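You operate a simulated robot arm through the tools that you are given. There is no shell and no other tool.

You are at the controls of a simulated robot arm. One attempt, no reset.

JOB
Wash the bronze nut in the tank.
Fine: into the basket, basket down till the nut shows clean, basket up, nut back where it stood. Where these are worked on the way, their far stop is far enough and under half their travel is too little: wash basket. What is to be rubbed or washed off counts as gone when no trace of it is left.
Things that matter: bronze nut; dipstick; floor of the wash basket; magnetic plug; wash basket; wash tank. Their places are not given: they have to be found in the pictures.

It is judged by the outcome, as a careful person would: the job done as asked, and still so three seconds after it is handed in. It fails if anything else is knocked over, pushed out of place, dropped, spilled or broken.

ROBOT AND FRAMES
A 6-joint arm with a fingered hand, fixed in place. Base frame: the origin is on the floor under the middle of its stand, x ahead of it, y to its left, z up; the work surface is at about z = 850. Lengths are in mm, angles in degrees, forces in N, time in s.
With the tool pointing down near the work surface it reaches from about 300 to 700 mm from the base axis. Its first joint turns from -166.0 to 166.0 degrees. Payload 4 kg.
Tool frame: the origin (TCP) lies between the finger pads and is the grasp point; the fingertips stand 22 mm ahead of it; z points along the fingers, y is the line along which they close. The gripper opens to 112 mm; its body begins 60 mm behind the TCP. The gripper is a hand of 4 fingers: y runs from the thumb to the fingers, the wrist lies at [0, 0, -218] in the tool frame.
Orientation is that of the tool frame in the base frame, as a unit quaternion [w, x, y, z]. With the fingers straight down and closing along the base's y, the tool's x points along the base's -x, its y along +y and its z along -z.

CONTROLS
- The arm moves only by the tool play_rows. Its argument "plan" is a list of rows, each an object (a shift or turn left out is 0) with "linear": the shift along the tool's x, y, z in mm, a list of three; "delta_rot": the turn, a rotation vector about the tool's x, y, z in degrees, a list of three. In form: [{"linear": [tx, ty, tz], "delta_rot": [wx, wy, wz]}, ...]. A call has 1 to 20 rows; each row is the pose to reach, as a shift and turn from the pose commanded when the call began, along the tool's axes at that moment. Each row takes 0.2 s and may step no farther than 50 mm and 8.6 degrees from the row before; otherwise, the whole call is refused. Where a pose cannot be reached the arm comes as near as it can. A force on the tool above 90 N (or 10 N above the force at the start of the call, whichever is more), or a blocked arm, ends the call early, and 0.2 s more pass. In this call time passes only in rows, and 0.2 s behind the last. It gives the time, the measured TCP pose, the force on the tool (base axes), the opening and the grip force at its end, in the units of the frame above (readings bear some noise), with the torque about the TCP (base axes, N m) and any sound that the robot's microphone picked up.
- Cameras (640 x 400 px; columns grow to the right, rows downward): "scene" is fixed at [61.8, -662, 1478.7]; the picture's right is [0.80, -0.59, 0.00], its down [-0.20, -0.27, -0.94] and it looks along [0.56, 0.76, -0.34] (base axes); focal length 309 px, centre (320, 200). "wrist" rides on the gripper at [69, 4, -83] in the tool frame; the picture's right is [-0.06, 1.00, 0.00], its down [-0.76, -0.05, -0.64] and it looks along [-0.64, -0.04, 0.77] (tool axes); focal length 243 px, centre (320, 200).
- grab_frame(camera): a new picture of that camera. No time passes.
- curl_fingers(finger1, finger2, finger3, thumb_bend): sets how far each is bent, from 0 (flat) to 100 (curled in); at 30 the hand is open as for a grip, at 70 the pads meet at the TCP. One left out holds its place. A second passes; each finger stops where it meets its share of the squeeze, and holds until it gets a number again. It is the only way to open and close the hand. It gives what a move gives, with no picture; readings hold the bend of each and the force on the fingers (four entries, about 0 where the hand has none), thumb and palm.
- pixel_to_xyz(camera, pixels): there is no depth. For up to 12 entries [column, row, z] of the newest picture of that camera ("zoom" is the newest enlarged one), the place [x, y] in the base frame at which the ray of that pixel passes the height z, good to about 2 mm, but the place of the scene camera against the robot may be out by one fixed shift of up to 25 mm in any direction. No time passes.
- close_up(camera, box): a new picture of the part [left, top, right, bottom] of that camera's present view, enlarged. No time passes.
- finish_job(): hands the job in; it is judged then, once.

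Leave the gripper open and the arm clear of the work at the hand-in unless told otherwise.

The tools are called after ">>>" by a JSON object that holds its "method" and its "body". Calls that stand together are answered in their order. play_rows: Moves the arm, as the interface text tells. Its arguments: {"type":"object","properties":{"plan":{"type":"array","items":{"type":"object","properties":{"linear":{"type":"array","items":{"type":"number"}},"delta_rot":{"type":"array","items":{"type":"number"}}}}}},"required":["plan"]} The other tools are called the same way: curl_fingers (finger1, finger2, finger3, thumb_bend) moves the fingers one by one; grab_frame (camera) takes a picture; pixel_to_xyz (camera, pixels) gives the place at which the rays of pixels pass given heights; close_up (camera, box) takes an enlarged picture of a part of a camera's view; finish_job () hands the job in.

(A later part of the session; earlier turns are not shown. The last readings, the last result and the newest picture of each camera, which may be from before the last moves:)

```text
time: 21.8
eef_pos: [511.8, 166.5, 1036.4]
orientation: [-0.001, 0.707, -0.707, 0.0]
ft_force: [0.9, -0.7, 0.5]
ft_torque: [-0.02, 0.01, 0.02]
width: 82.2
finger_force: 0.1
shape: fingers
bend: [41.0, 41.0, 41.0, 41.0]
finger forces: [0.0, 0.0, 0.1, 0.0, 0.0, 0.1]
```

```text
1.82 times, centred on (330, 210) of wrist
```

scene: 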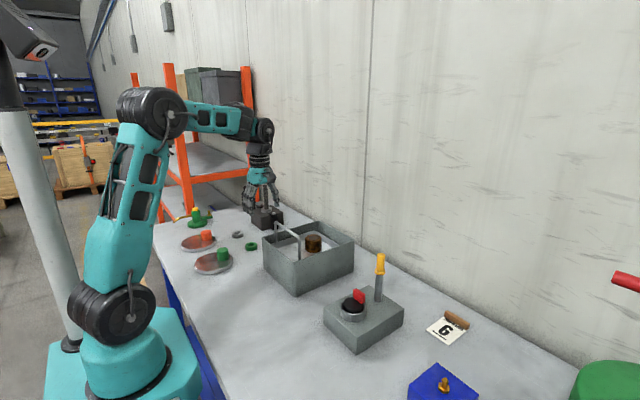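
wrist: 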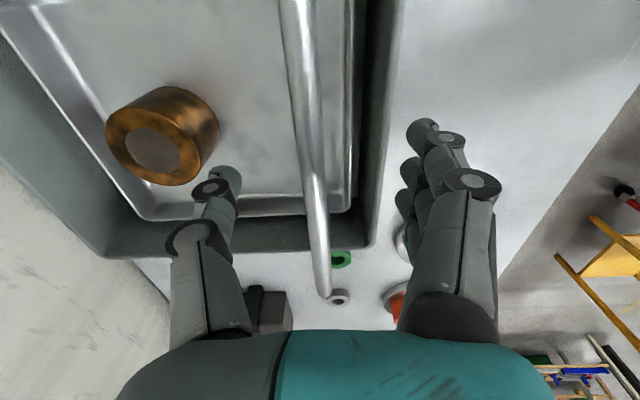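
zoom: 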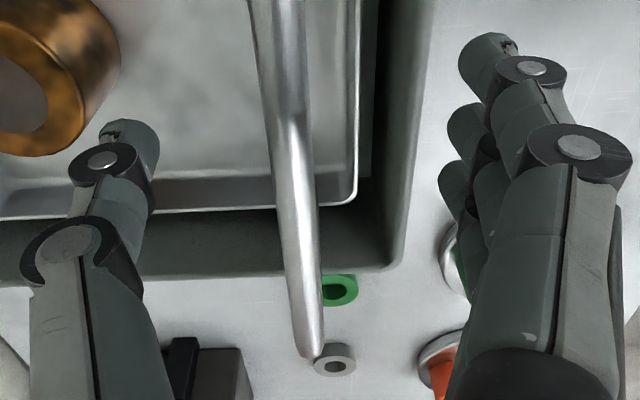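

All views agree the bar is at about x 516, z 1042, 9 mm thick, roughly 5 mm above the TCP and 4 mm toward the thumb. I make that small correction and then close the hand around the bar.

>>> {"method": "play_rows", "body": {"plan": [{"linear": [0, -2, -2]}, {"linear": [0, -4, -5]}]}}

>>> {"method": "curl_fingers", "body": {"finger1": 60, "finger2": 60, "finger3": 60, "thumb_bend": 60}}

>>> {"method": "grab_frame", "body": {"camera": "wrist"}}

>>> {"method": "close_up", "body": {"camera": "scene", "box": [270, 180, 330, 250]}}

```text
time: 22.4
eef_pos: [518.1, 167.1, 1042.9]
orientation: [0.001, 0.707, -0.707, 0.0]
ft_force: [1.0, -0.3, 0.0]
ft_torque: [0.04, 0.01, 0.01]
width: 82.3
finger_force: 0.0
shape: fingers
bend: [41.0, 41.0, 41.0, 41.0]
finger forces: [0.1, 0.1, 0.0, 0.0, 0.1, 0.1]
```

```text
time: 23.4
eef_pos: [516.9, 167.5, 1043.4]
orientation: [0.0, -0.707, 0.707, 0.0]
ft_force: [-0.6, 0.7, -0.5]
ft_torque: [-0.02, 0.03, -0.02]
width: 31.4
finger_force: 0.1
shape: fingers
bend: [60.0, 60.0, 60.0, 60.0]
finger forces: [0.0, 0.0, 0.0, 0.1, 0.0, 0.1]
```

```text
taken
```

wrist: 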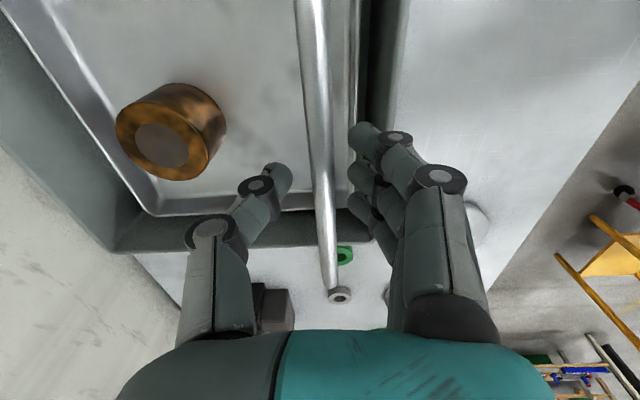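

```text
5.71 times, centred on (300, 215) of scene
```

zoom: 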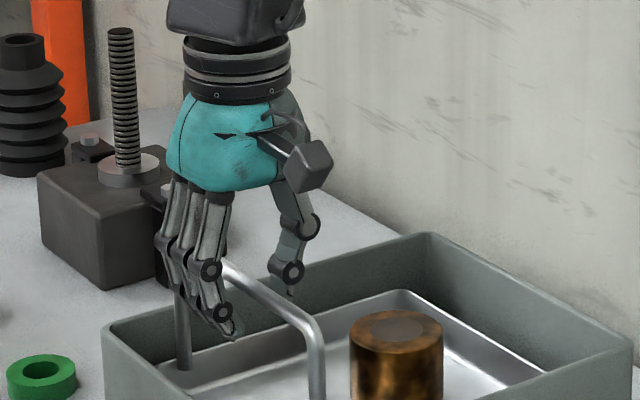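

The bar is enclosed between thumb and fingers at pad height. I close to grip it.

>>> {"method": "curl_fingers", "body": {"finger1": 76, "finger2": 76, "finger3": 76, "thumb_bend": 76}}

>>> {"method": "grab_frame", "body": {"camera": "wrist"}}

>>> {"method": "close_up", "body": {"camera": "scene", "box": [260, 180, 360, 290]}}

```text
time: 24.4
eef_pos: [516.6, 165.4, 1042.2]
orientation: [0.002, 0.707, -0.707, 0.0]
ft_force: [-4.1, 0.0, -18.2]
ft_torque: [-0.02, -0.02, 0.01]
width: 6.3
finger_force: 10.8
shape: fingers
bend: [74.0, 74.0, 74.0, 73.0]
finger forces: [5.6, 5.5, 5.6, 0.0, 4.9, 0.0]
```

```text
taken
```

wrist: 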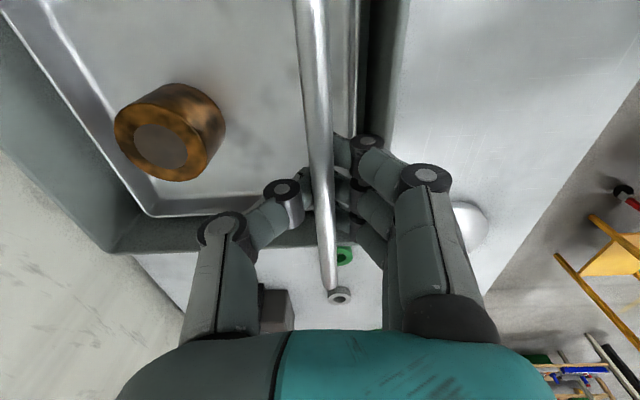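

```text
3.64 times, centred on (310, 235) of scene
```

zoom: 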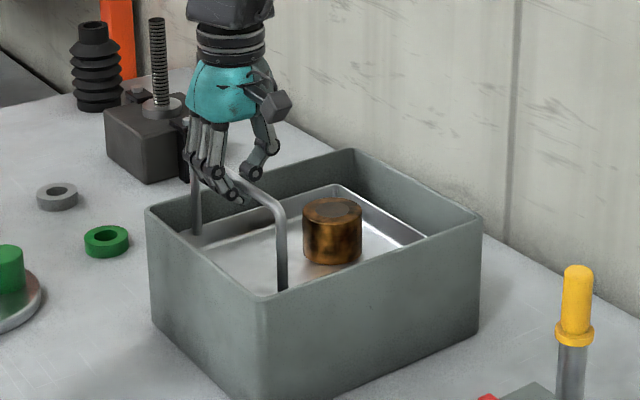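

The tool reads −18 N vertically, so the fingers have curled under the bar and are pulling up on it: the bar sits higher than the pads. I'll reopen, raise 9 mm, and grip again so the pads clamp the bar squarely.

>>> {"method": "curl_fingers", "body": {"finger1": 58, "finger2": 58, "finger3": 58, "thumb_bend": 58}}

>>> {"method": "play_rows", "body": {"plan": [{"linear": [0, 0, -5]}, {"linear": [0, 0, -9]}]}}

>>> {"method": "curl_fingers", "body": {"finger1": 72, "finger2": 72, "finger3": 72, "thumb_bend": 72}}

>>> {"method": "grab_frame", "body": {"camera": "wrist"}}

>>> {"method": "close_up", "body": {"camera": "scene", "box": [270, 180, 330, 250]}}

```text
time: 25.4
eef_pos: [517.2, 166.5, 1041.9]
orientation: [0.0, -0.707, 0.707, 0.0]
ft_force: [-0.6, -0.4, 0.7]
ft_torque: [-0.01, -0.04, -0.02]
width: 37.8
finger_force: 0.1
shape: fingers
bend: [57.0, 57.0, 57.0, 57.0]
finger forces: [0.0, 0.0, 0.0, 0.1, 0.1, 0.0]
```

```text
time: 26.0
eef_pos: [515.7, 166.1, 1051.2]
orientation: [0.0, -0.707, 0.707, -0.001]
ft_force: [-0.1, -0.2, -0.2]
ft_torque: [0.01, -0.03, 0.02]
width: 37.6
finger_force: 0.0
shape: fingers
bend: [57.0, 57.0, 57.0, 57.0]
finger forces: [0.0, 0.1, 0.1, 0.0, 0.1, 0.1]
```

```text
time: 27.0
eef_pos: [517.5, 166.2, 1051.8]
orientation: [0.0, 0.707, -0.707, 0.001]
ft_force: [-7.3, 0.3, -8.9]
ft_torque: [0.0, 0.1, -0.03]
width: 13.1
finger_force: 7.3
shape: fingers
bend: [69.0, 69.0, 69.0, 69.0]
finger forces: [4.1, 4.2, 4.3, 0.0, 2.7, 0.0]
```

```text
taken
```

wrist: 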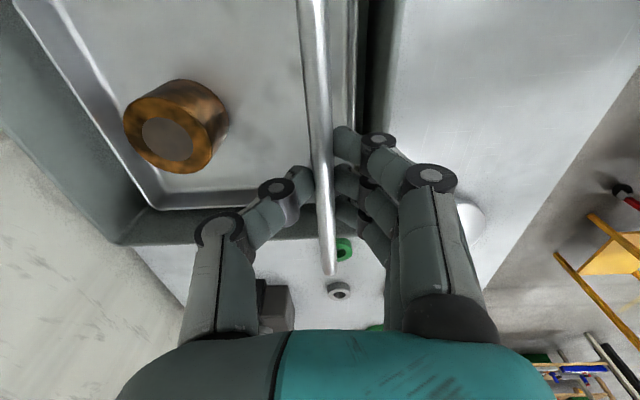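

```text
5.71 times, centred on (300, 215) of scene
```

zoom: 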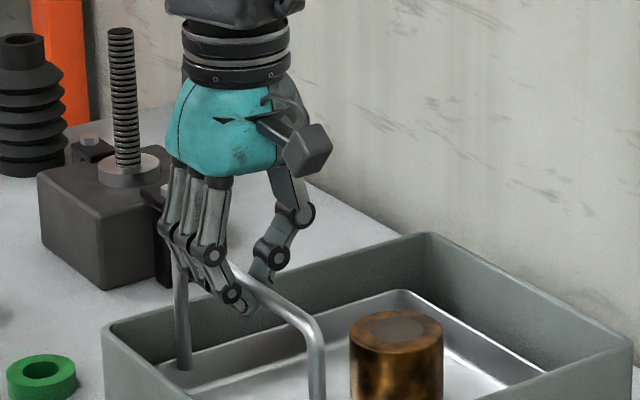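

The pads still wedge slightly under the bar (−9 N). I reopen, go 6 mm higher so the bar sits nearer the tips, and squeeze harder.

>>> {"method": "curl_fingers", "body": {"finger1": 58, "finger2": 58, "finger3": 58, "thumb_bend": 58}}

>>> {"method": "play_rows", "body": {"plan": [{"linear": [0, 0, -3]}, {"linear": [0, 0, -6]}]}}

>>> {"method": "curl_fingers", "body": {"finger1": 76, "finger2": 76, "finger3": 76, "thumb_bend": 76}}

>>> {"method": "grab_frame", "body": {"camera": "wrist"}}

>>> {"method": "close_up", "body": {"camera": "scene", "box": [270, 180, 330, 250]}}

```text
time: 28.0
eef_pos: [517.7, 168.0, 1050.7]
orientation: [0.0, -0.707, 0.707, 0.0]
ft_force: [0.7, 0.2, -0.2]
ft_torque: [-0.03, 0.0, 0.0]
width: 38.0
finger_force: 0.1
shape: fingers
bend: [57.0, 57.0, 57.0, 57.0]
finger forces: [0.0, 0.1, 0.0, 0.0, 0.0, 0.1]
```

```text
time: 28.6
eef_pos: [518.2, 166.5, 1058.1]
orientation: [0.001, -0.707, 0.708, 0.0]
ft_force: [0.5, 0.4, -0.5]
ft_torque: [0.0, 0.02, 0.01]
width: 38.1
finger_force: 0.1
shape: fingers
bend: [57.0, 57.0, 57.0, 57.0]
finger forces: [0.0, 0.0, 0.0, 0.0, 0.0, 0.0]
```

```text
time: 29.6
eef_pos: [516.9, 167.8, 1057.6]
orientation: [0.0, 0.707, -0.707, 0.0]
ft_force: [-14.6, 0.4, -2.3]
ft_torque: [-0.02, 0.23, 0.01]
width: 10.6
finger_force: 10.2
shape: fingers
bend: [72.0, 72.0, 72.0, 72.0]
finger forces: [5.4, 5.2, 5.3, 0.1, 4.2, 0.0]
```

```text
taken
```

wrist: 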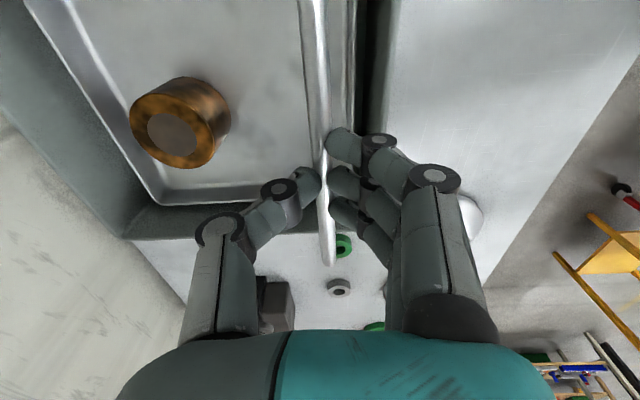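

```text
5.71 times, centred on (300, 215) of scene
```

zoom: 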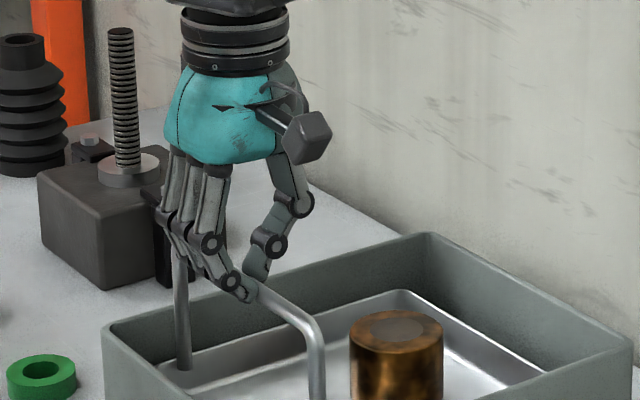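

The grip now sits squarely in height (vertical −2 N), but there is a −14.6 N sideways pull because the bar lies closer to the fingers than the thumb. I shift the hand 2.5 mm toward −x to even it out.

>>> {"method": "play_rows", "body": {"plan": [{"linear": [0, 1.2, 0]}, {"linear": [0, 2.5, 0]}]}}

```text
time: 30.2
eef_pos: [515.3, 168.7, 1057.5]
orientation: [0.001, -0.706, 0.708, -0.001]
ft_force: [-5.4, -2.9, 6.0]
ft_torque: [-0.03, 0.04, 0.01]
width: 10.6
finger_force: 13.3
shape: fingers
bend: [73.0, 73.0, 73.0, 72.0]
finger forces: [4.4, 4.4, 4.4, 0.0, 12.8, 0.0]
```

The grip is balanced now: fingers 13.2 N, thumb 12.8 N. I press down 10 mm and read the force to feel how the basket moves.

>>> {"method": "play_rows", "body": {"plan": [{"linear": [0, 0, 3]}, {"linear": [0, 0, 6]}, {"linear": [0, 0, 10]}]}}

>>> {"method": "grab_frame", "body": {"camera": "wrist"}}

>>> {"method": "close_up", "body": {"camera": "scene", "box": [260, 180, 360, 290]}}

```text
time: 31.0
eef_pos: [514.4, 168.7, 1048.4]
orientation: [-0.001, 0.707, -0.707, 0.001]
ft_force: [-5.1, -0.6, 12.2]
ft_torque: [0.01, 0.02, -0.04]
width: 10.9
finger_force: 16.7
shape: fingers
bend: [73.0, 73.0, 73.0, 73.0]
finger forces: [5.6, 5.6, 5.6, 0.0, 16.0, 0.1]
```

```text
taken
```

wrist: 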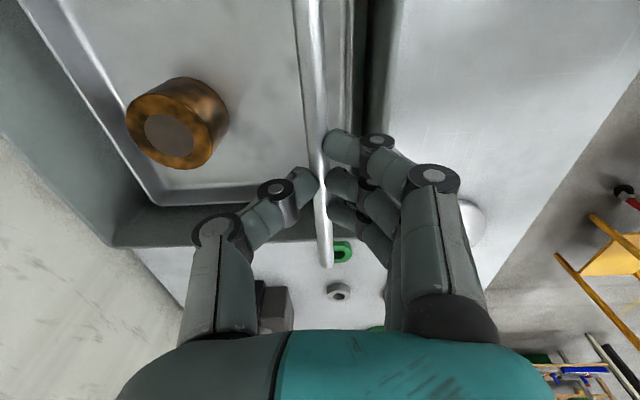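

```text
3.64 times, centred on (310, 235) of scene
```

zoom: 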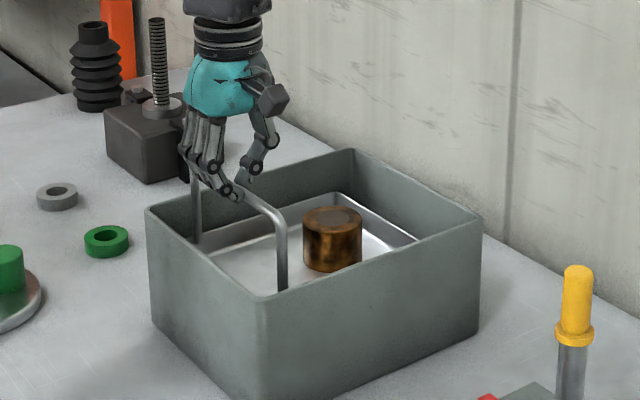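

The basket follows, with the nut about 8 mm lower in the scene view and 12 N of resistance. I carry on down another 20 mm.

>>> {"method": "play_rows", "body": {"plan": [{"linear": [0, 0, 4]}, {"linear": [0, 0, 8]}, {"linear": [0, 0, 12]}, {"linear": [0, 0, 16]}, {"linear": [0, 0, 20]}]}}

>>> {"method": "grab_frame", "body": {"camera": "wrist"}}

>>> {"method": "close_up", "body": {"camera": "scene", "box": [260, 180, 360, 290]}}

```text
time: 32.2
eef_pos: [515.6, 166.8, 1027.2]
orientation: [0.0, -0.707, 0.707, -0.001]
ft_force: [-5.6, -0.6, 11.9]
ft_torque: [0.01, 0.08, 0.02]
width: 10.9
finger_force: 16.3
shape: fingers
bend: [73.0, 73.0, 73.0, 73.0]
finger forces: [5.7, 5.6, 5.5, 0.0, 15.5, 0.0]
```

```text
taken
```

wrist: 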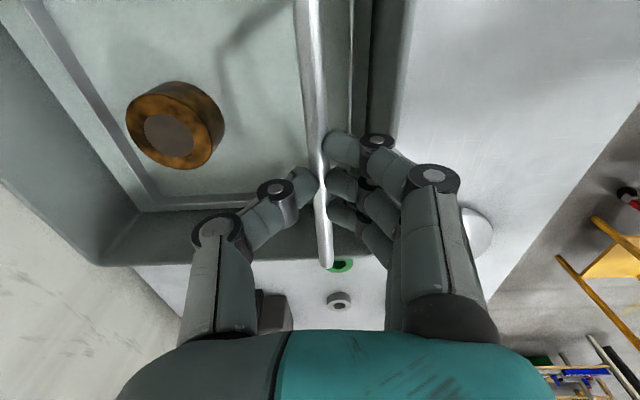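

```text
3.64 times, centred on (310, 235) of scene
```

zoom: 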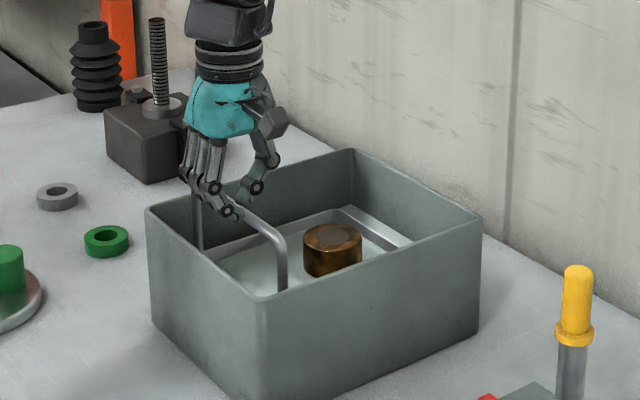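

The basket is dipping under the liquid and resistance stays steady at 12 N. I go another 16 mm down, watching for the bottom stop.

>>> {"method": "play_rows", "body": {"plan": [{"linear": [0, 0, 4]}, {"linear": [0, 0, 8]}, {"linear": [0, 0, 12]}, {"linear": [0, 0, 16]}]}}

>>> {"method": "grab_frame", "body": {"camera": "wrist"}}

>>> {"method": "close_up", "body": {"camera": "scene", "box": [260, 180, 360, 290]}}

```text
time: 33.2
eef_pos: [515.1, 166.4, 1011.8]
orientation: [-0.001, 0.707, -0.707, 0.001]
ft_force: [-4.9, 5.2, 13.1]
ft_torque: [0.05, 0.05, -0.04]
width: 10.9
finger_force: 15.5
shape: fingers
bend: [73.0, 73.0, 73.0, 73.0]
finger forces: [5.5, 5.4, 5.4, 0.1, 16.1, 0.0]
```

```text
taken
```

wrist: 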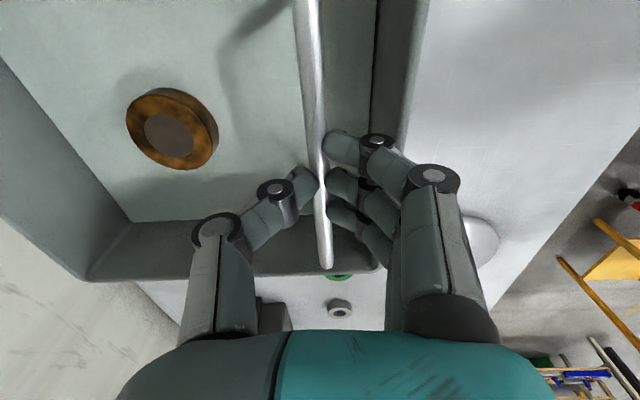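

```text
3.64 times, centred on (310, 235) of scene
```

zoom: 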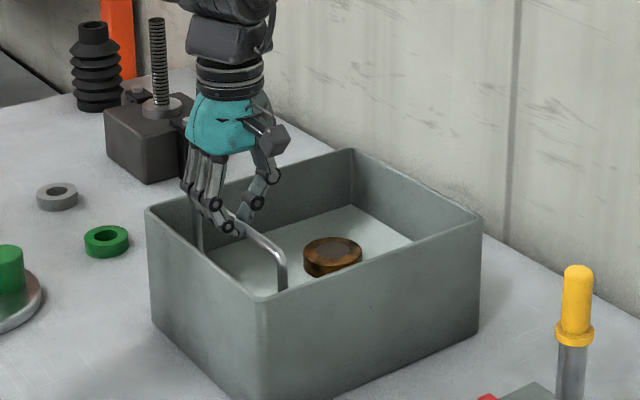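

The basket has gone down 46 mm and the nut is half submerged. I keep pressing slowly, 12 mm more.

>>> {"method": "play_rows", "body": {"plan": [{"linear": [0, 0, 4]}, {"linear": [0, 0, 8]}, {"linear": [0, 0, 12]}]}}

>>> {"method": "grab_frame", "body": {"camera": "wrist"}}

>>> {"method": "close_up", "body": {"camera": "scene", "box": [260, 180, 360, 290]}}

```text
time: 34.0
eef_pos: [514.9, 167.2, 1000.2]
orientation: [0.0, -0.707, 0.707, -0.001]
ft_force: [-5.3, 1.2, 11.9]
ft_torque: [0.05, 0.08, -0.02]
width: 10.8
finger_force: 15.5
shape: fingers
bend: [73.0, 73.0, 73.0, 73.0]
finger forces: [5.6, 5.5, 5.7, 0.1, 15.4, 0.0]
```

```text
taken
```

wrist: 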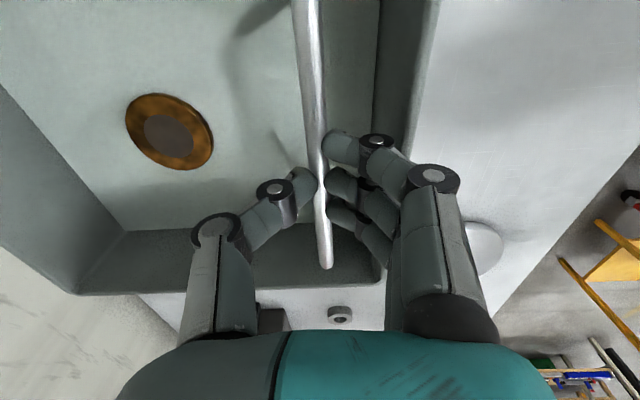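

```text
3.64 times, centred on (310, 235) of scene
```

zoom: 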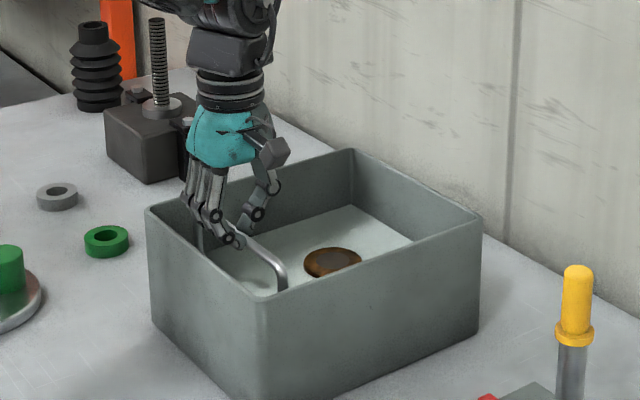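

The nut is almost flush with the liquid at 57 mm down. I press 10 mm further to reach the stop.

>>> {"method": "play_rows", "body": {"plan": [{"linear": [0, 0, 3]}, {"linear": [0, 0, 6]}, {"linear": [0, 0, 10]}]}}

>>> {"method": "grab_frame", "body": {"camera": "wrist"}}

>>> {"method": "close_up", "body": {"camera": "scene", "box": [260, 180, 360, 290]}}

```text
time: 34.8
eef_pos: [515.5, 166.6, 992.0]
orientation: [0.003, -0.707, 0.707, -0.002]
ft_force: [-11.1, -3.6, 49.4]
ft_torque: [-0.01, 0.19, 0.0]
width: 11.7
finger_force: 29.4
shape: fingers
bend: [75.0, 75.0, 75.0, 76.0]
finger forces: [11.4, 11.8, 12.3, 0.0, 24.9, 0.0]
```

```text
taken
```

wrist: 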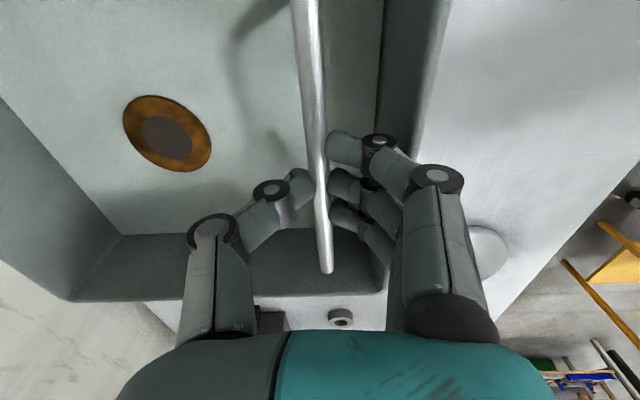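

```text
3.64 times, centred on (310, 235) of scene
```

zoom: 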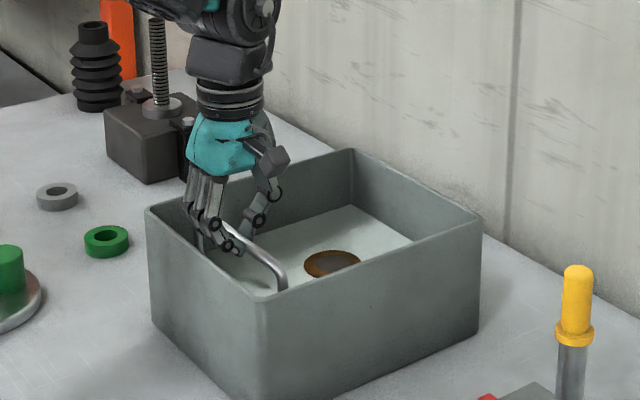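

The force jumped to 49 N, so the basket is on its bottom stop. I ease the command up 2.5 mm to relax the press while still holding it down, then wait and watch the nut.

>>> {"method": "play_rows", "body": {"plan": [{"linear": [0, 0, -1]}, {"linear": [0, 0, -2.5]}, {"linear": [0, 0, -2.5]}, {"linear": [0, 0, -2.5]}, {"linear": [0, 0, -2.5]}]}}

>>> {"method": "grab_frame", "body": {"camera": "wrist"}}

>>> {"method": "close_up", "body": {"camera": "wrist", "box": [100, 70, 240, 200]}}

>>> {"method": "close_up", "body": {"camera": "scene", "box": [295, 225, 345, 275]}}

```text
time: 36.0
eef_pos: [513.4, 168.4, 992.8]
orientation: [0.002, -0.707, 0.707, -0.001]
ft_force: [-4.0, -2.4, 38.5]
ft_torque: [-0.06, -0.01, 0.0]
width: 11.5
finger_force: 25.9
shape: fingers
bend: [75.0, 75.0, 75.0, 75.0]
finger forces: [8.7, 9.2, 9.5, 0.0, 24.6, 0.0]
```

```text
taken
```

wrist: 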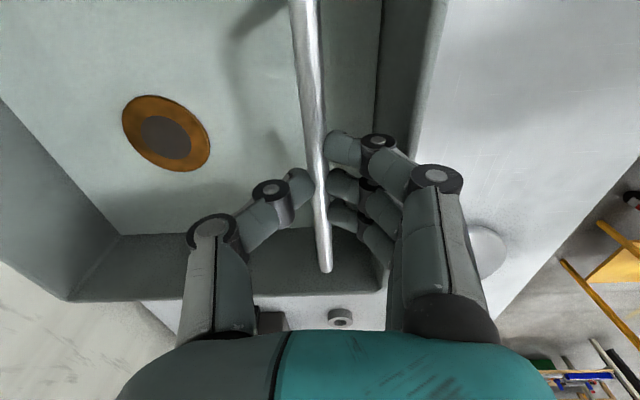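

```text
3.08 times, centred on (170, 135) of wrist
```

zoom: 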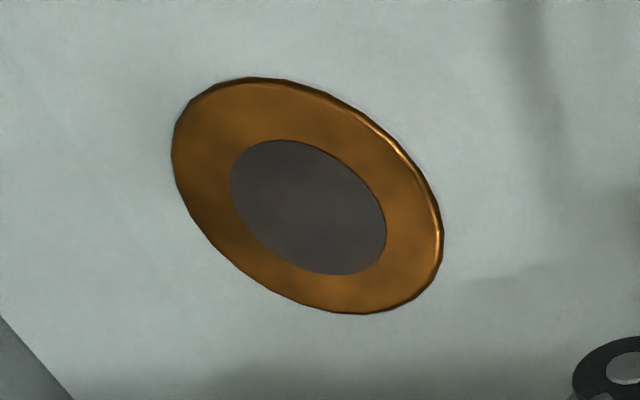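

```text
8.00 times, centred on (320, 250) of scene
```

zoom: 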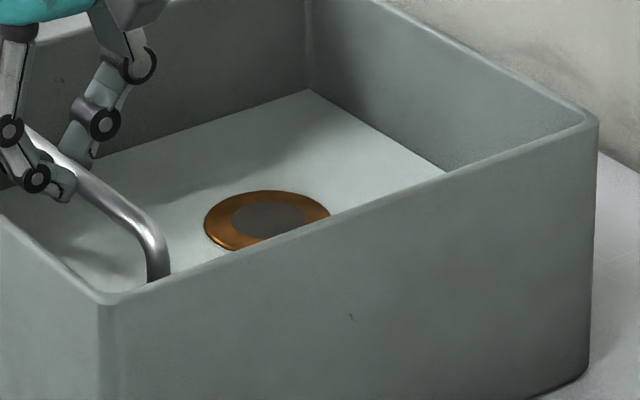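

The dirt is fading fast, with only faint mottling left on the top face. I ease the press a little more and hold for about 4 s.

>>> {"method": "play_rows", "body": {"plan": [{"linear": [0, 0, -1]}, {"linear": [0, 0, -1.5]}, {"linear": [0, 0, -1.5]}, {"linear": [0, 0, -1.5]}, {"linear": [0, 0, -1.5]}, {"linear": [0, 0, -1.5]}, {"linear": [0, 0, -1.5]}, {"linear": [0, 0, -1.5]}, {"linear": [0, 0, -1.5]}, {"linear": [0, 0, -1.5]}, {"linear": [0, 0, -1.5]}, {"linear": [0, 0, -1.5]}, {"linear": [0, 0, -1.5]}, {"linear": [0, 0, -1.5]}, {"linear": [0, 0, -1.5]}, {"linear": [0, 0, -1.5]}, {"linear": [0, 0, -1.5]}, {"linear": [0, 0, -1.5]}, {"linear": [0, 0, -1.5]}, {"linear": [0, 0, -1.5]}]}}

>>> {"method": "close_up", "body": {"camera": "wrist", "box": [100, 70, 240, 200]}}

>>> {"method": "close_up", "body": {"camera": "scene", "box": [295, 225, 345, 275]}}

```text
time: 40.2
eef_pos: [514.4, 166.3, 995.0]
orientation: [0.0, 0.708, -0.706, 0.0]
ft_force: [-3.4, 2.0, 29.1]
ft_torque: [0.03, -0.04, 0.03]
width: 11.6
finger_force: 22.3
shape: fingers
bend: [75.0, 75.0, 75.0, 75.0]
finger forces: [7.5, 7.8, 8.0, 0.0, 22.1, 0.0]
```

```text
3.08 times, centred on (170, 135) of wrist
```

zoom: 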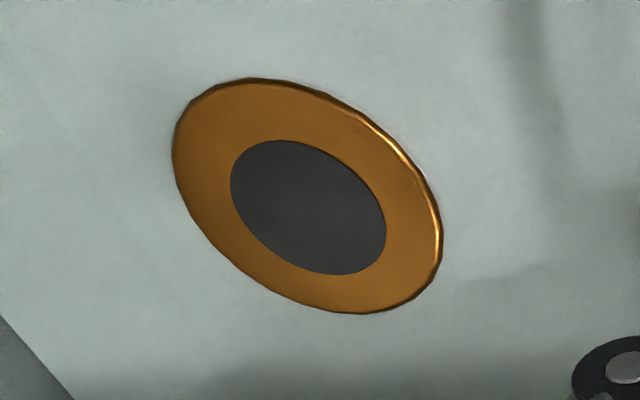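

```text
8.00 times, centred on (320, 250) of scene
```

zoom: 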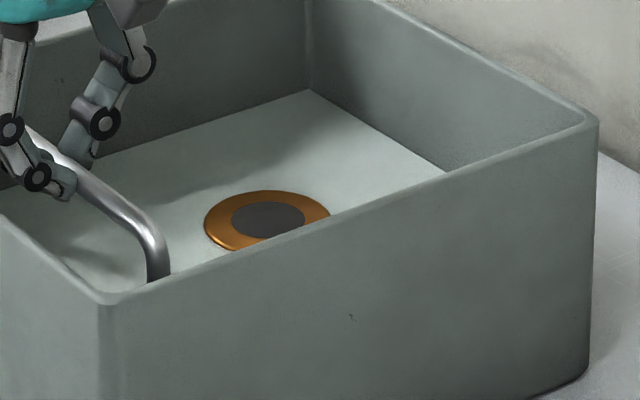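

The top is an even, clean bronze now. I hold 3 s longer to be sure no trace remains, then compare again.

>>> {"method": "play_rows", "body": {"plan": [{"linear": [0, 0, 0]}, {"linear": [0, 0, 0]}, {"linear": [0, 0, 0]}, {"linear": [0, 0, 0]}, {"linear": [0, 0, 0]}, {"linear": [0, 0, 0]}, {"linear": [0, 0, 0]}, {"linear": [0, 0, 0]}, {"linear": [0, 0, 0]}, {"linear": [0, 0, 0]}, {"linear": [0, 0, 0]}, {"linear": [0, 0, 0]}, {"linear": [0, 0, 0]}, {"linear": [0, 0, 0]}, {"linear": [0, 0, 0]}]}}

>>> {"method": "close_up", "body": {"camera": "wrist", "box": [100, 70, 240, 200]}}

```text
time: 43.4
eef_pos: [514.2, 167.7, 994.0]
orientation: [0.0, 0.707, -0.707, 0.002]
ft_force: [-4.2, 3.4, 28.8]
ft_torque: [0.03, -0.01, 0.01]
width: 11.8
finger_force: 22.8
shape: fingers
bend: [75.0, 75.0, 75.0, 75.0]
finger forces: [7.7, 7.8, 7.9, 0.0, 22.0, 0.0]
```

```text
3.08 times, centred on (170, 135) of wrist
```

zoom: 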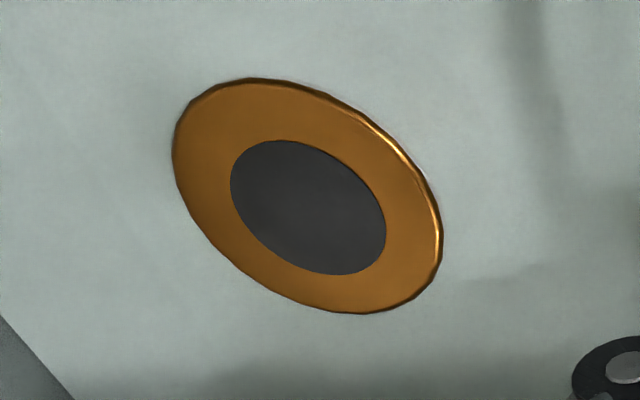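

It is unchanged and clean. Now I bring the basket up, raising 8 mm gently first to see from the force whether the bar follows the grip or slips.

>>> {"method": "play_rows", "body": {"plan": [{"linear": [0, 0, -2]}, {"linear": [0, 0, -4]}, {"linear": [0, 0, -6]}, {"linear": [0, 0, -8]}]}}

>>> {"method": "grab_frame", "body": {"camera": "wrist"}}

>>> {"method": "close_up", "body": {"camera": "scene", "box": [260, 180, 360, 290]}}

```text
time: 44.4
eef_pos: [514.8, 165.8, 1000.9]
orientation: [0.002, 0.707, -0.707, 0.0]
ft_force: [-7.1, 0.4, 3.9]
ft_torque: [0.02, 0.14, -0.01]
width: 7.2
finger_force: 8.4
shape: fingers
bend: [74.0, 74.0, 74.0, 74.0]
finger forces: [3.9, 4.1, 3.9, 0.0, 4.8, 0.0]
```

```text
taken
```

wrist: 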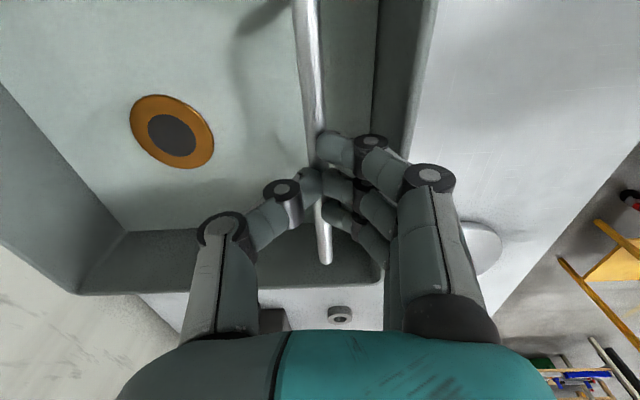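

```text
3.64 times, centred on (310, 235) of scene
```

zoom: 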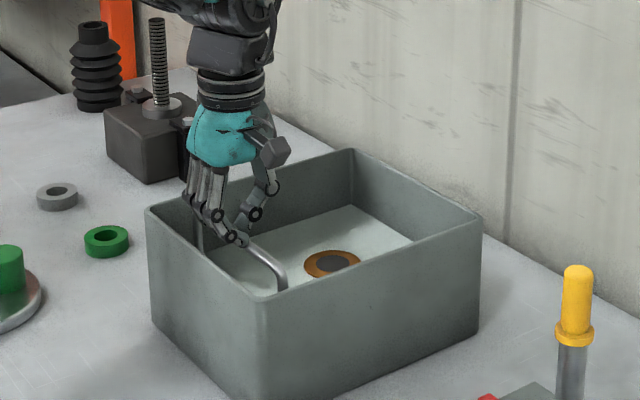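

The grip slipped off the top of the bar and the basket stayed down by itself. So I'll hook under the bar instead. First I check the tank's near-wall position for finger room: rim edges at about (383,60) and (432,60).

>>> {"method": "pixel_to_xyz", "body": {"camera": "wrist", "pixels": [[381, 60, 975], [410, 60, 975], [428, 60, 975], [309, 60, 981], [309, 60, 990], [320, 130, 985], [150, 130, 905], [166, 130, 905]]}}

>>> {"method": "close_up", "body": {"camera": "wrist", "box": [240, 0, 460, 270]}}

>>> {"method": "curl_fingers", "body": {"finger1": 64, "finger2": 64, "finger3": 64, "thumb_bend": 64}}

>>> {"method": "grab_frame", "body": {"camera": "wrist"}}

```text
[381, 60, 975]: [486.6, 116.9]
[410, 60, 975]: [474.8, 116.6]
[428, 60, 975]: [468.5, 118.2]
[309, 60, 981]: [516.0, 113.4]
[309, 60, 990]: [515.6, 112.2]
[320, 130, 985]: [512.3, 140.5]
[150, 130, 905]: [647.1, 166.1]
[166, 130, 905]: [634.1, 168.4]
```

```text
1.48 times, centred on (350, 135) of wrist
```

zoom: 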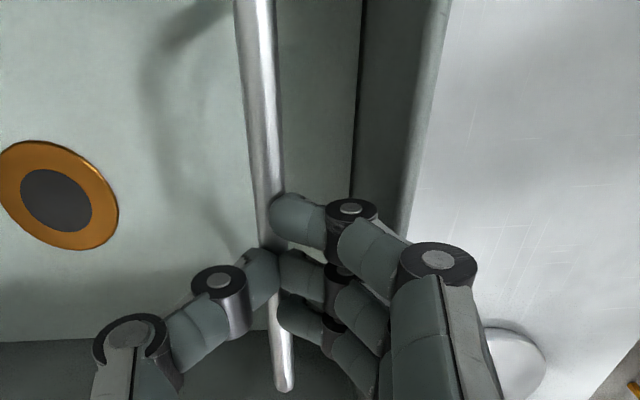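

```text
time: 45.4
eef_pos: [516.1, 166.1, 1001.0]
orientation: [0.0, -0.707, 0.707, 0.0]
ft_force: [-0.1, -0.5, 0.2]
ft_torque: [0.04, 0.0, 0.01]
width: 20.6
finger_force: 0.0
shape: fingers
bend: [64.0, 64.0, 64.0, 64.0]
finger forces: [0.1, 0.1, 0.1, 0.0, 0.0, 0.0]
```

```text
taken
```

wrist: 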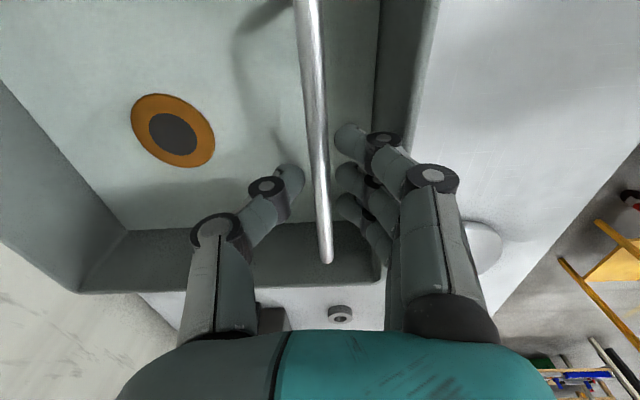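

The bar (x about 516) lies midway in the opened hand. The tank's inner near wall is at about x 475, so the fingers have room. I lower 16 mm so the tips pass below the bar, watching the force.

>>> {"method": "play_rows", "body": {"plan": [{"linear": [0, 0, 4]}, {"linear": [0, 0, 8]}, {"linear": [0, 0, 12]}, {"linear": [0, 0, 16]}]}}

>>> {"method": "grab_frame", "body": {"camera": "wrist"}}

>>> {"method": "close_up", "body": {"camera": "scene", "box": [270, 190, 330, 260]}}

```text
time: 46.4
eef_pos: [514.2, 166.5, 984.8]
orientation: [0.001, 0.707, -0.707, 0.0]
ft_force: [0.2, -0.2, 0.8]
ft_torque: [-0.02, 0.01, 0.0]
width: 20.6
finger_force: 0.2
shape: fingers
bend: [64.0, 64.0, 64.0, 64.0]
finger forces: [0.0, 0.0, 0.0, 0.0, 0.1, 0.1]
```

```text
taken
```

wrist: 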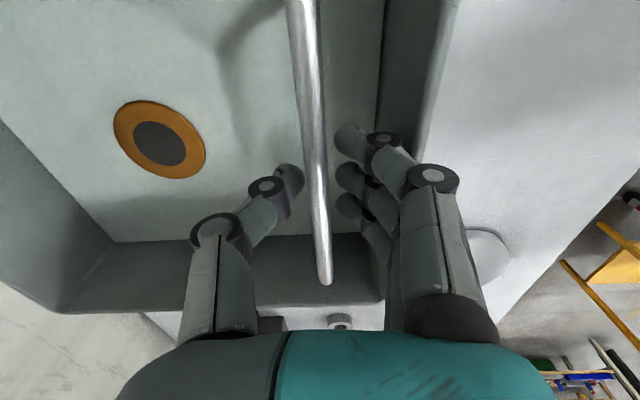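

```text
5.71 times, centred on (300, 225) of scene
```

zoom: 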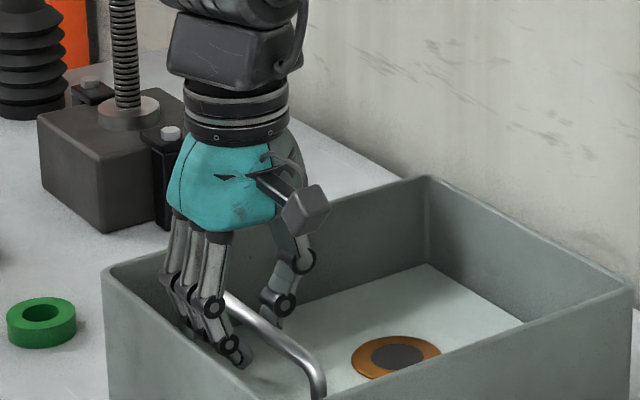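

There is no contact and the bar is enclosed. I close the hand so the pads come together under the bar.

>>> {"method": "curl_fingers", "body": {"finger1": 76, "finger2": 76, "finger3": 76, "thumb_bend": 76}}

>>> {"method": "grab_frame", "body": {"camera": "wrist"}}

>>> {"method": "close_up", "body": {"camera": "scene", "box": [270, 190, 330, 260]}}

```text
time: 47.4
eef_pos: [513.9, 166.8, 983.5]
orientation: [-0.001, -0.707, 0.707, 0.0]
ft_force: [-1.2, 0.8, -18.2]
ft_torque: [0.0, -0.01, -0.02]
width: 8.0
finger_force: 11.8
shape: fingers
bend: [73.0, 73.0, 73.0, 71.0]
finger forces: [5.3, 5.3, 5.3, 0.1, 7.9, 0.1]
```

```text
taken
```

wrist: 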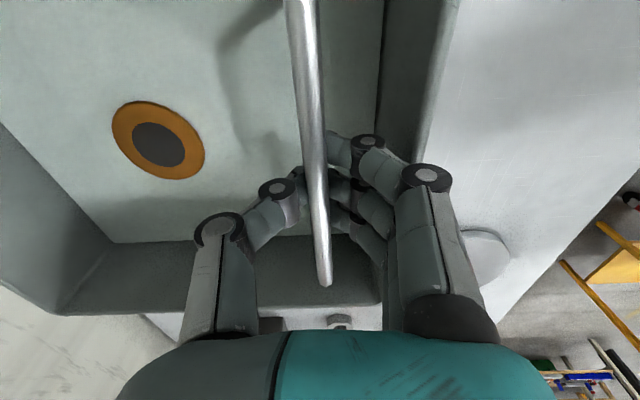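

```text
5.71 times, centred on (300, 225) of scene
```

zoom: 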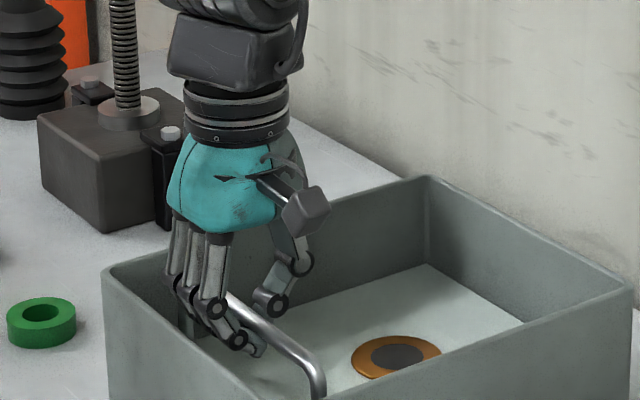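

The pads are hooked under the bar with −18 N of pull. I raise slowly 10 mm and check that the basket follows.

>>> {"method": "play_rows", "body": {"plan": [{"linear": [0, 0, -2]}, {"linear": [0, 0, -4]}, {"linear": [0, 0, -6]}, {"linear": [0, 0, -8]}, {"linear": [0, 0, -10]}]}}

>>> {"method": "grab_frame", "body": {"camera": "wrist"}}

>>> {"method": "close_up", "body": {"camera": "scene", "box": [260, 180, 360, 290]}}

```text
time: 48.6
eef_pos: [514.6, 167.9, 993.9]
orientation: [0.001, 0.707, -0.707, 0.0]
ft_force: [-4.2, 2.5, -32.0]
ft_torque: [0.06, 0.03, 0.0]
width: 9.3
finger_force: 14.3
shape: fingers
bend: [72.0, 72.0, 72.0, 69.0]
finger forces: [7.3, 7.1, 7.3, 0.0, 7.8, 0.0]
```

```text
taken
```

wrist: 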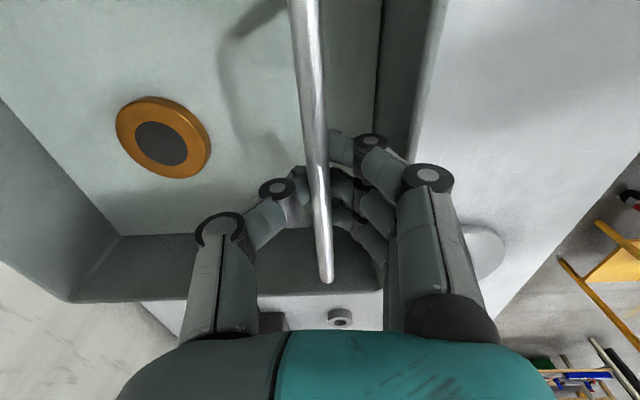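

```text
3.64 times, centred on (310, 235) of scene
```

zoom: 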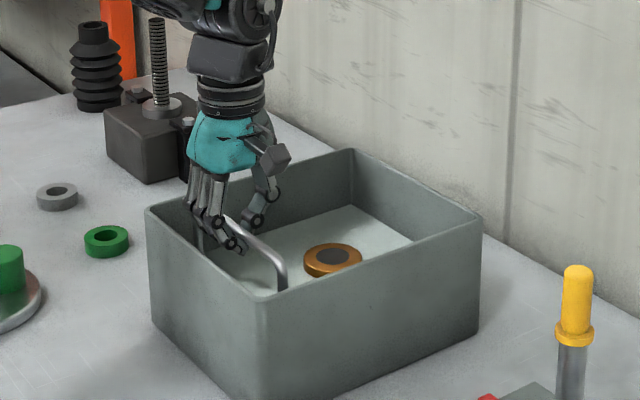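

The basket rises with the hand, the clean nut rim is emerging, and lifting takes 32 N. I continue up 20 mm at the same slow pace.

>>> {"method": "play_rows", "body": {"plan": [{"linear": [0, 0, -2.5]}, {"linear": [0, 0, -5]}, {"linear": [0, 0, -7.5]}, {"linear": [0, 0, -10]}, {"linear": [0, 0, -12.5]}, {"linear": [0, 0, -15]}, {"linear": [0, 0, -17.5]}, {"linear": [0, 0, -20]}]}}

>>> {"method": "grab_frame", "body": {"camera": "wrist"}}

>>> {"method": "close_up", "body": {"camera": "scene", "box": [260, 180, 360, 290]}}

```text
time: 50.4
eef_pos: [515.3, 165.5, 1015.3]
orientation: [-0.001, -0.706, 0.708, 0.001]
ft_force: [-3.9, 1.1, -31.7]
ft_torque: [-0.01, 0.03, 0.02]
width: 9.4
finger_force: 14.9
shape: fingers
bend: [72.0, 72.0, 72.0, 69.0]
finger forces: [7.4, 7.3, 7.3, 0.0, 7.9, 0.0]
```

```text
taken
```

wrist: 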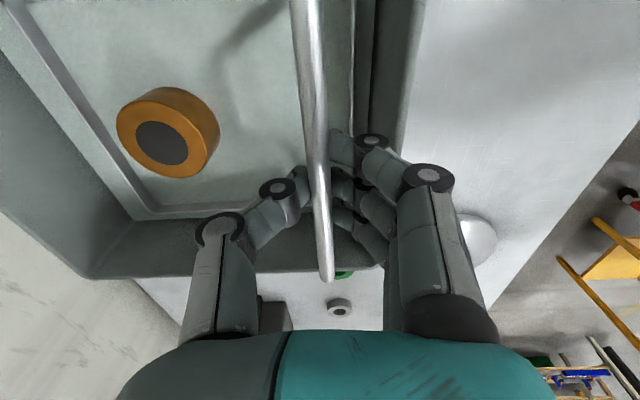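

```text
3.64 times, centred on (310, 235) of scene
```

zoom: 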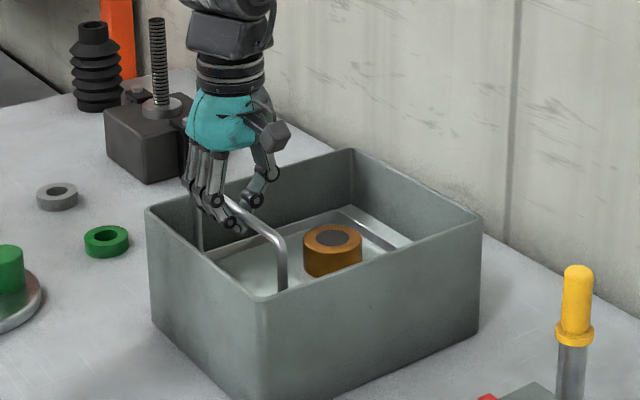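

It is steady at 32 N and the nut rides up upright and clean. I go up another 20 mm.

>>> {"method": "play_rows", "body": {"plan": [{"linear": [0, 0, -2.5]}, {"linear": [0, 0, -5]}, {"linear": [0, 0, -7.5]}, {"linear": [0, 0, -10]}, {"linear": [0, 0, -12.5]}, {"linear": [0, 0, -15]}, {"linear": [0, 0, -17.5]}, {"linear": [0, 0, -20]}]}}

>>> {"method": "close_up", "body": {"camera": "scene", "box": [260, 180, 360, 290]}}

```text
time: 52.2
eef_pos: [514.3, 166.5, 1035.2]
orientation: [0.001, 0.707, -0.707, 0.0]
ft_force: [-4.4, 1.8, -32.7]
ft_torque: [0.06, -0.02, 0.0]
width: 9.6
finger_force: 15.1
shape: fingers
bend: [72.0, 72.0, 72.0, 69.0]
finger forces: [7.4, 7.4, 7.4, 0.0, 7.8, 0.1]
```

```text
3.64 times, centred on (310, 235) of scene
```

zoom: 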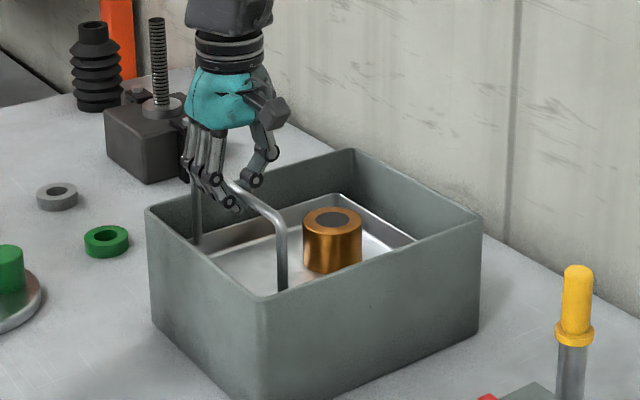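

The nut stands about 9 mm below its first height, so I go up a further 10 mm in small steps to the top stop.

>>> {"method": "play_rows", "body": {"plan": [{"linear": [0, 0, -2]}, {"linear": [0, 0, -4]}, {"linear": [0, 0, -6]}, {"linear": [0, 0, -8]}, {"linear": [0, 0, -10]}]}}

>>> {"method": "close_up", "body": {"camera": "scene", "box": [260, 180, 360, 290]}}

```text
time: 53.4
eef_pos: [514.7, 167.5, 1045.0]
orientation: [-0.002, -0.707, 0.707, 0.0]
ft_force: [-5.1, -2.2, -32.2]
ft_torque: [-0.03, -0.02, 0.03]
width: 9.7
finger_force: 15.1
shape: fingers
bend: [72.0, 72.0, 72.0, 69.0]
finger forces: [7.5, 7.5, 7.5, 0.0, 7.7, 0.1]
```

```text
3.64 times, centred on (310, 235) of scene
```

zoom: 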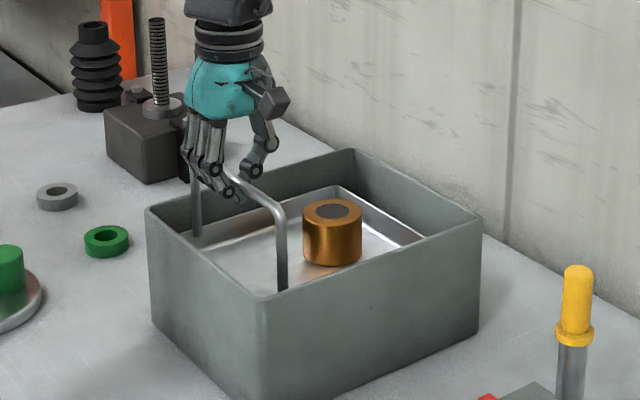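

It is almost at the original height. I raise 3 mm more in 1 mm steps to meet the top stop.

>>> {"method": "play_rows", "body": {"plan": [{"linear": [0, 0, -1]}, {"linear": [0, 0, -2]}, {"linear": [0, 0, -3]}]}}

>>> {"method": "grab_frame", "body": {"camera": "wrist"}}

>>> {"method": "close_up", "body": {"camera": "scene", "box": [260, 180, 360, 290]}}

```text
time: 54.2
eef_pos: [515.7, 167.2, 1047.0]
orientation: [-0.002, -0.707, 0.707, -0.001]
ft_force: [-4.9, -0.1, -36.1]
ft_torque: [0.01, -0.02, -0.03]
width: 10.1
finger_force: 16.2
shape: fingers
bend: [72.0, 72.0, 72.0, 69.0]
finger forces: [7.9, 7.8, 7.8, 0.0, 8.5, 0.1]
```

```text
taken
```

wrist: 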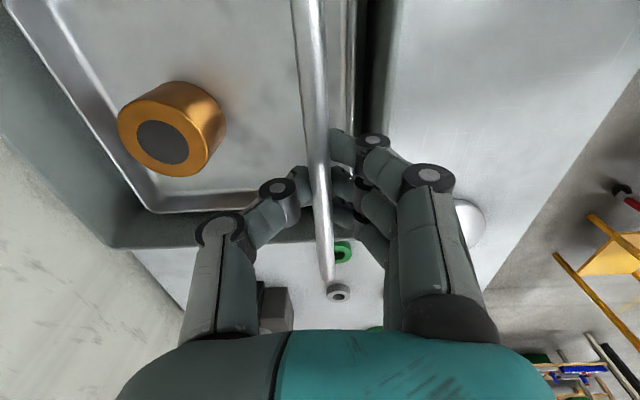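

```text
3.64 times, centred on (310, 235) of scene
```

zoom: 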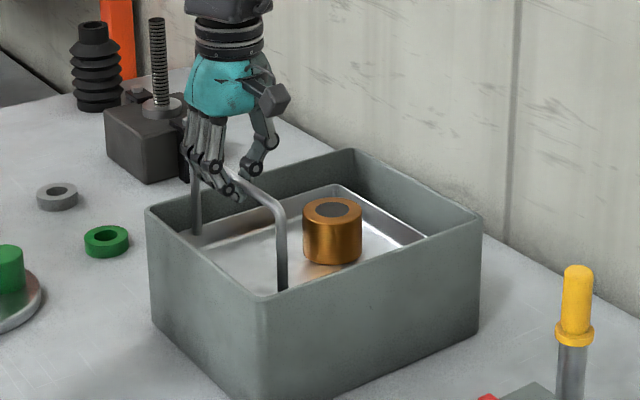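

The force has begun to climb (36 N) and the nut is back at its first height in the picture. One more 2 mm to confirm the stop.

>>> {"method": "play_rows", "body": {"plan": [{"linear": [0, 0, -1]}, {"linear": [0, 0, -2]}]}}

```text
time: 54.8
eef_pos: [514.9, 167.1, 1050.3]
orientation: [0.001, 0.708, -0.706, 0.001]
ft_force: [-5.5, 2.2, -32.1]
ft_torque: [0.04, 0.04, 0.01]
width: 11.4
finger_force: 14.5
shape: fingers
bend: [72.0, 72.0, 72.0, 69.0]
finger forces: [6.8, 6.8, 6.6, 0.0, 8.4, 0.1]
```

The force fell back to 32 N and the width grew to 11.4, so the bar may be sliding toward the tips. I'll look before doing anything else.

>>> {"method": "close_up", "body": {"camera": "scene", "box": [260, 180, 360, 290]}}

>>> {"method": "grab_frame", "body": {"camera": "wrist"}}

>>> {"method": "close_up", "body": {"camera": "wrist", "box": [230, 80, 430, 300]}}

```text
3.64 times, centred on (310, 235) of scene
```

zoom: 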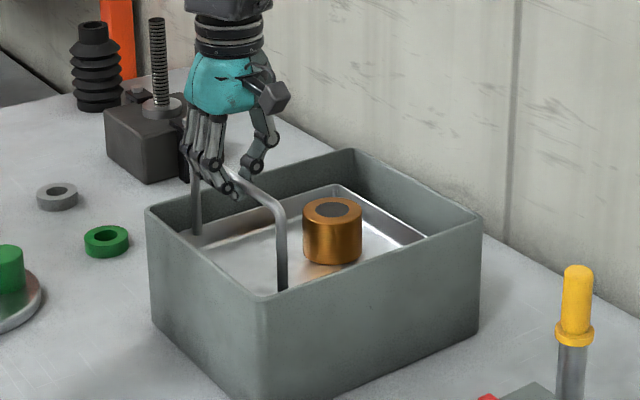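

```text
taken
```

wrist: 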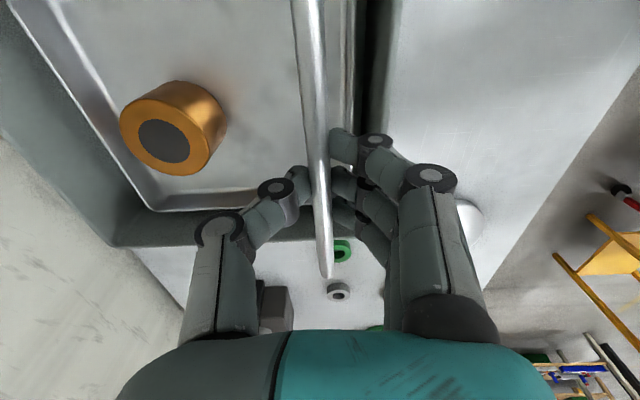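

```text
1.82 times, centred on (330, 190) of wrist
```

zoom: 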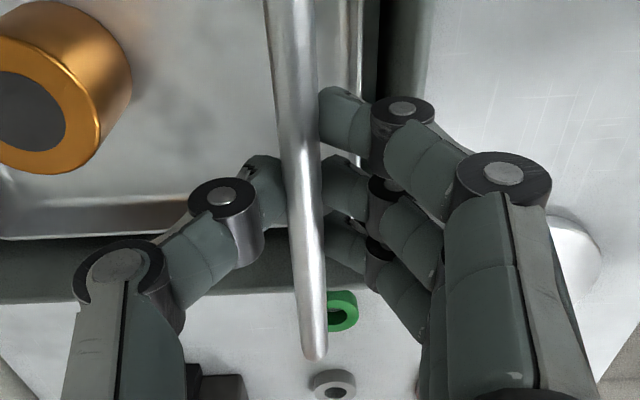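

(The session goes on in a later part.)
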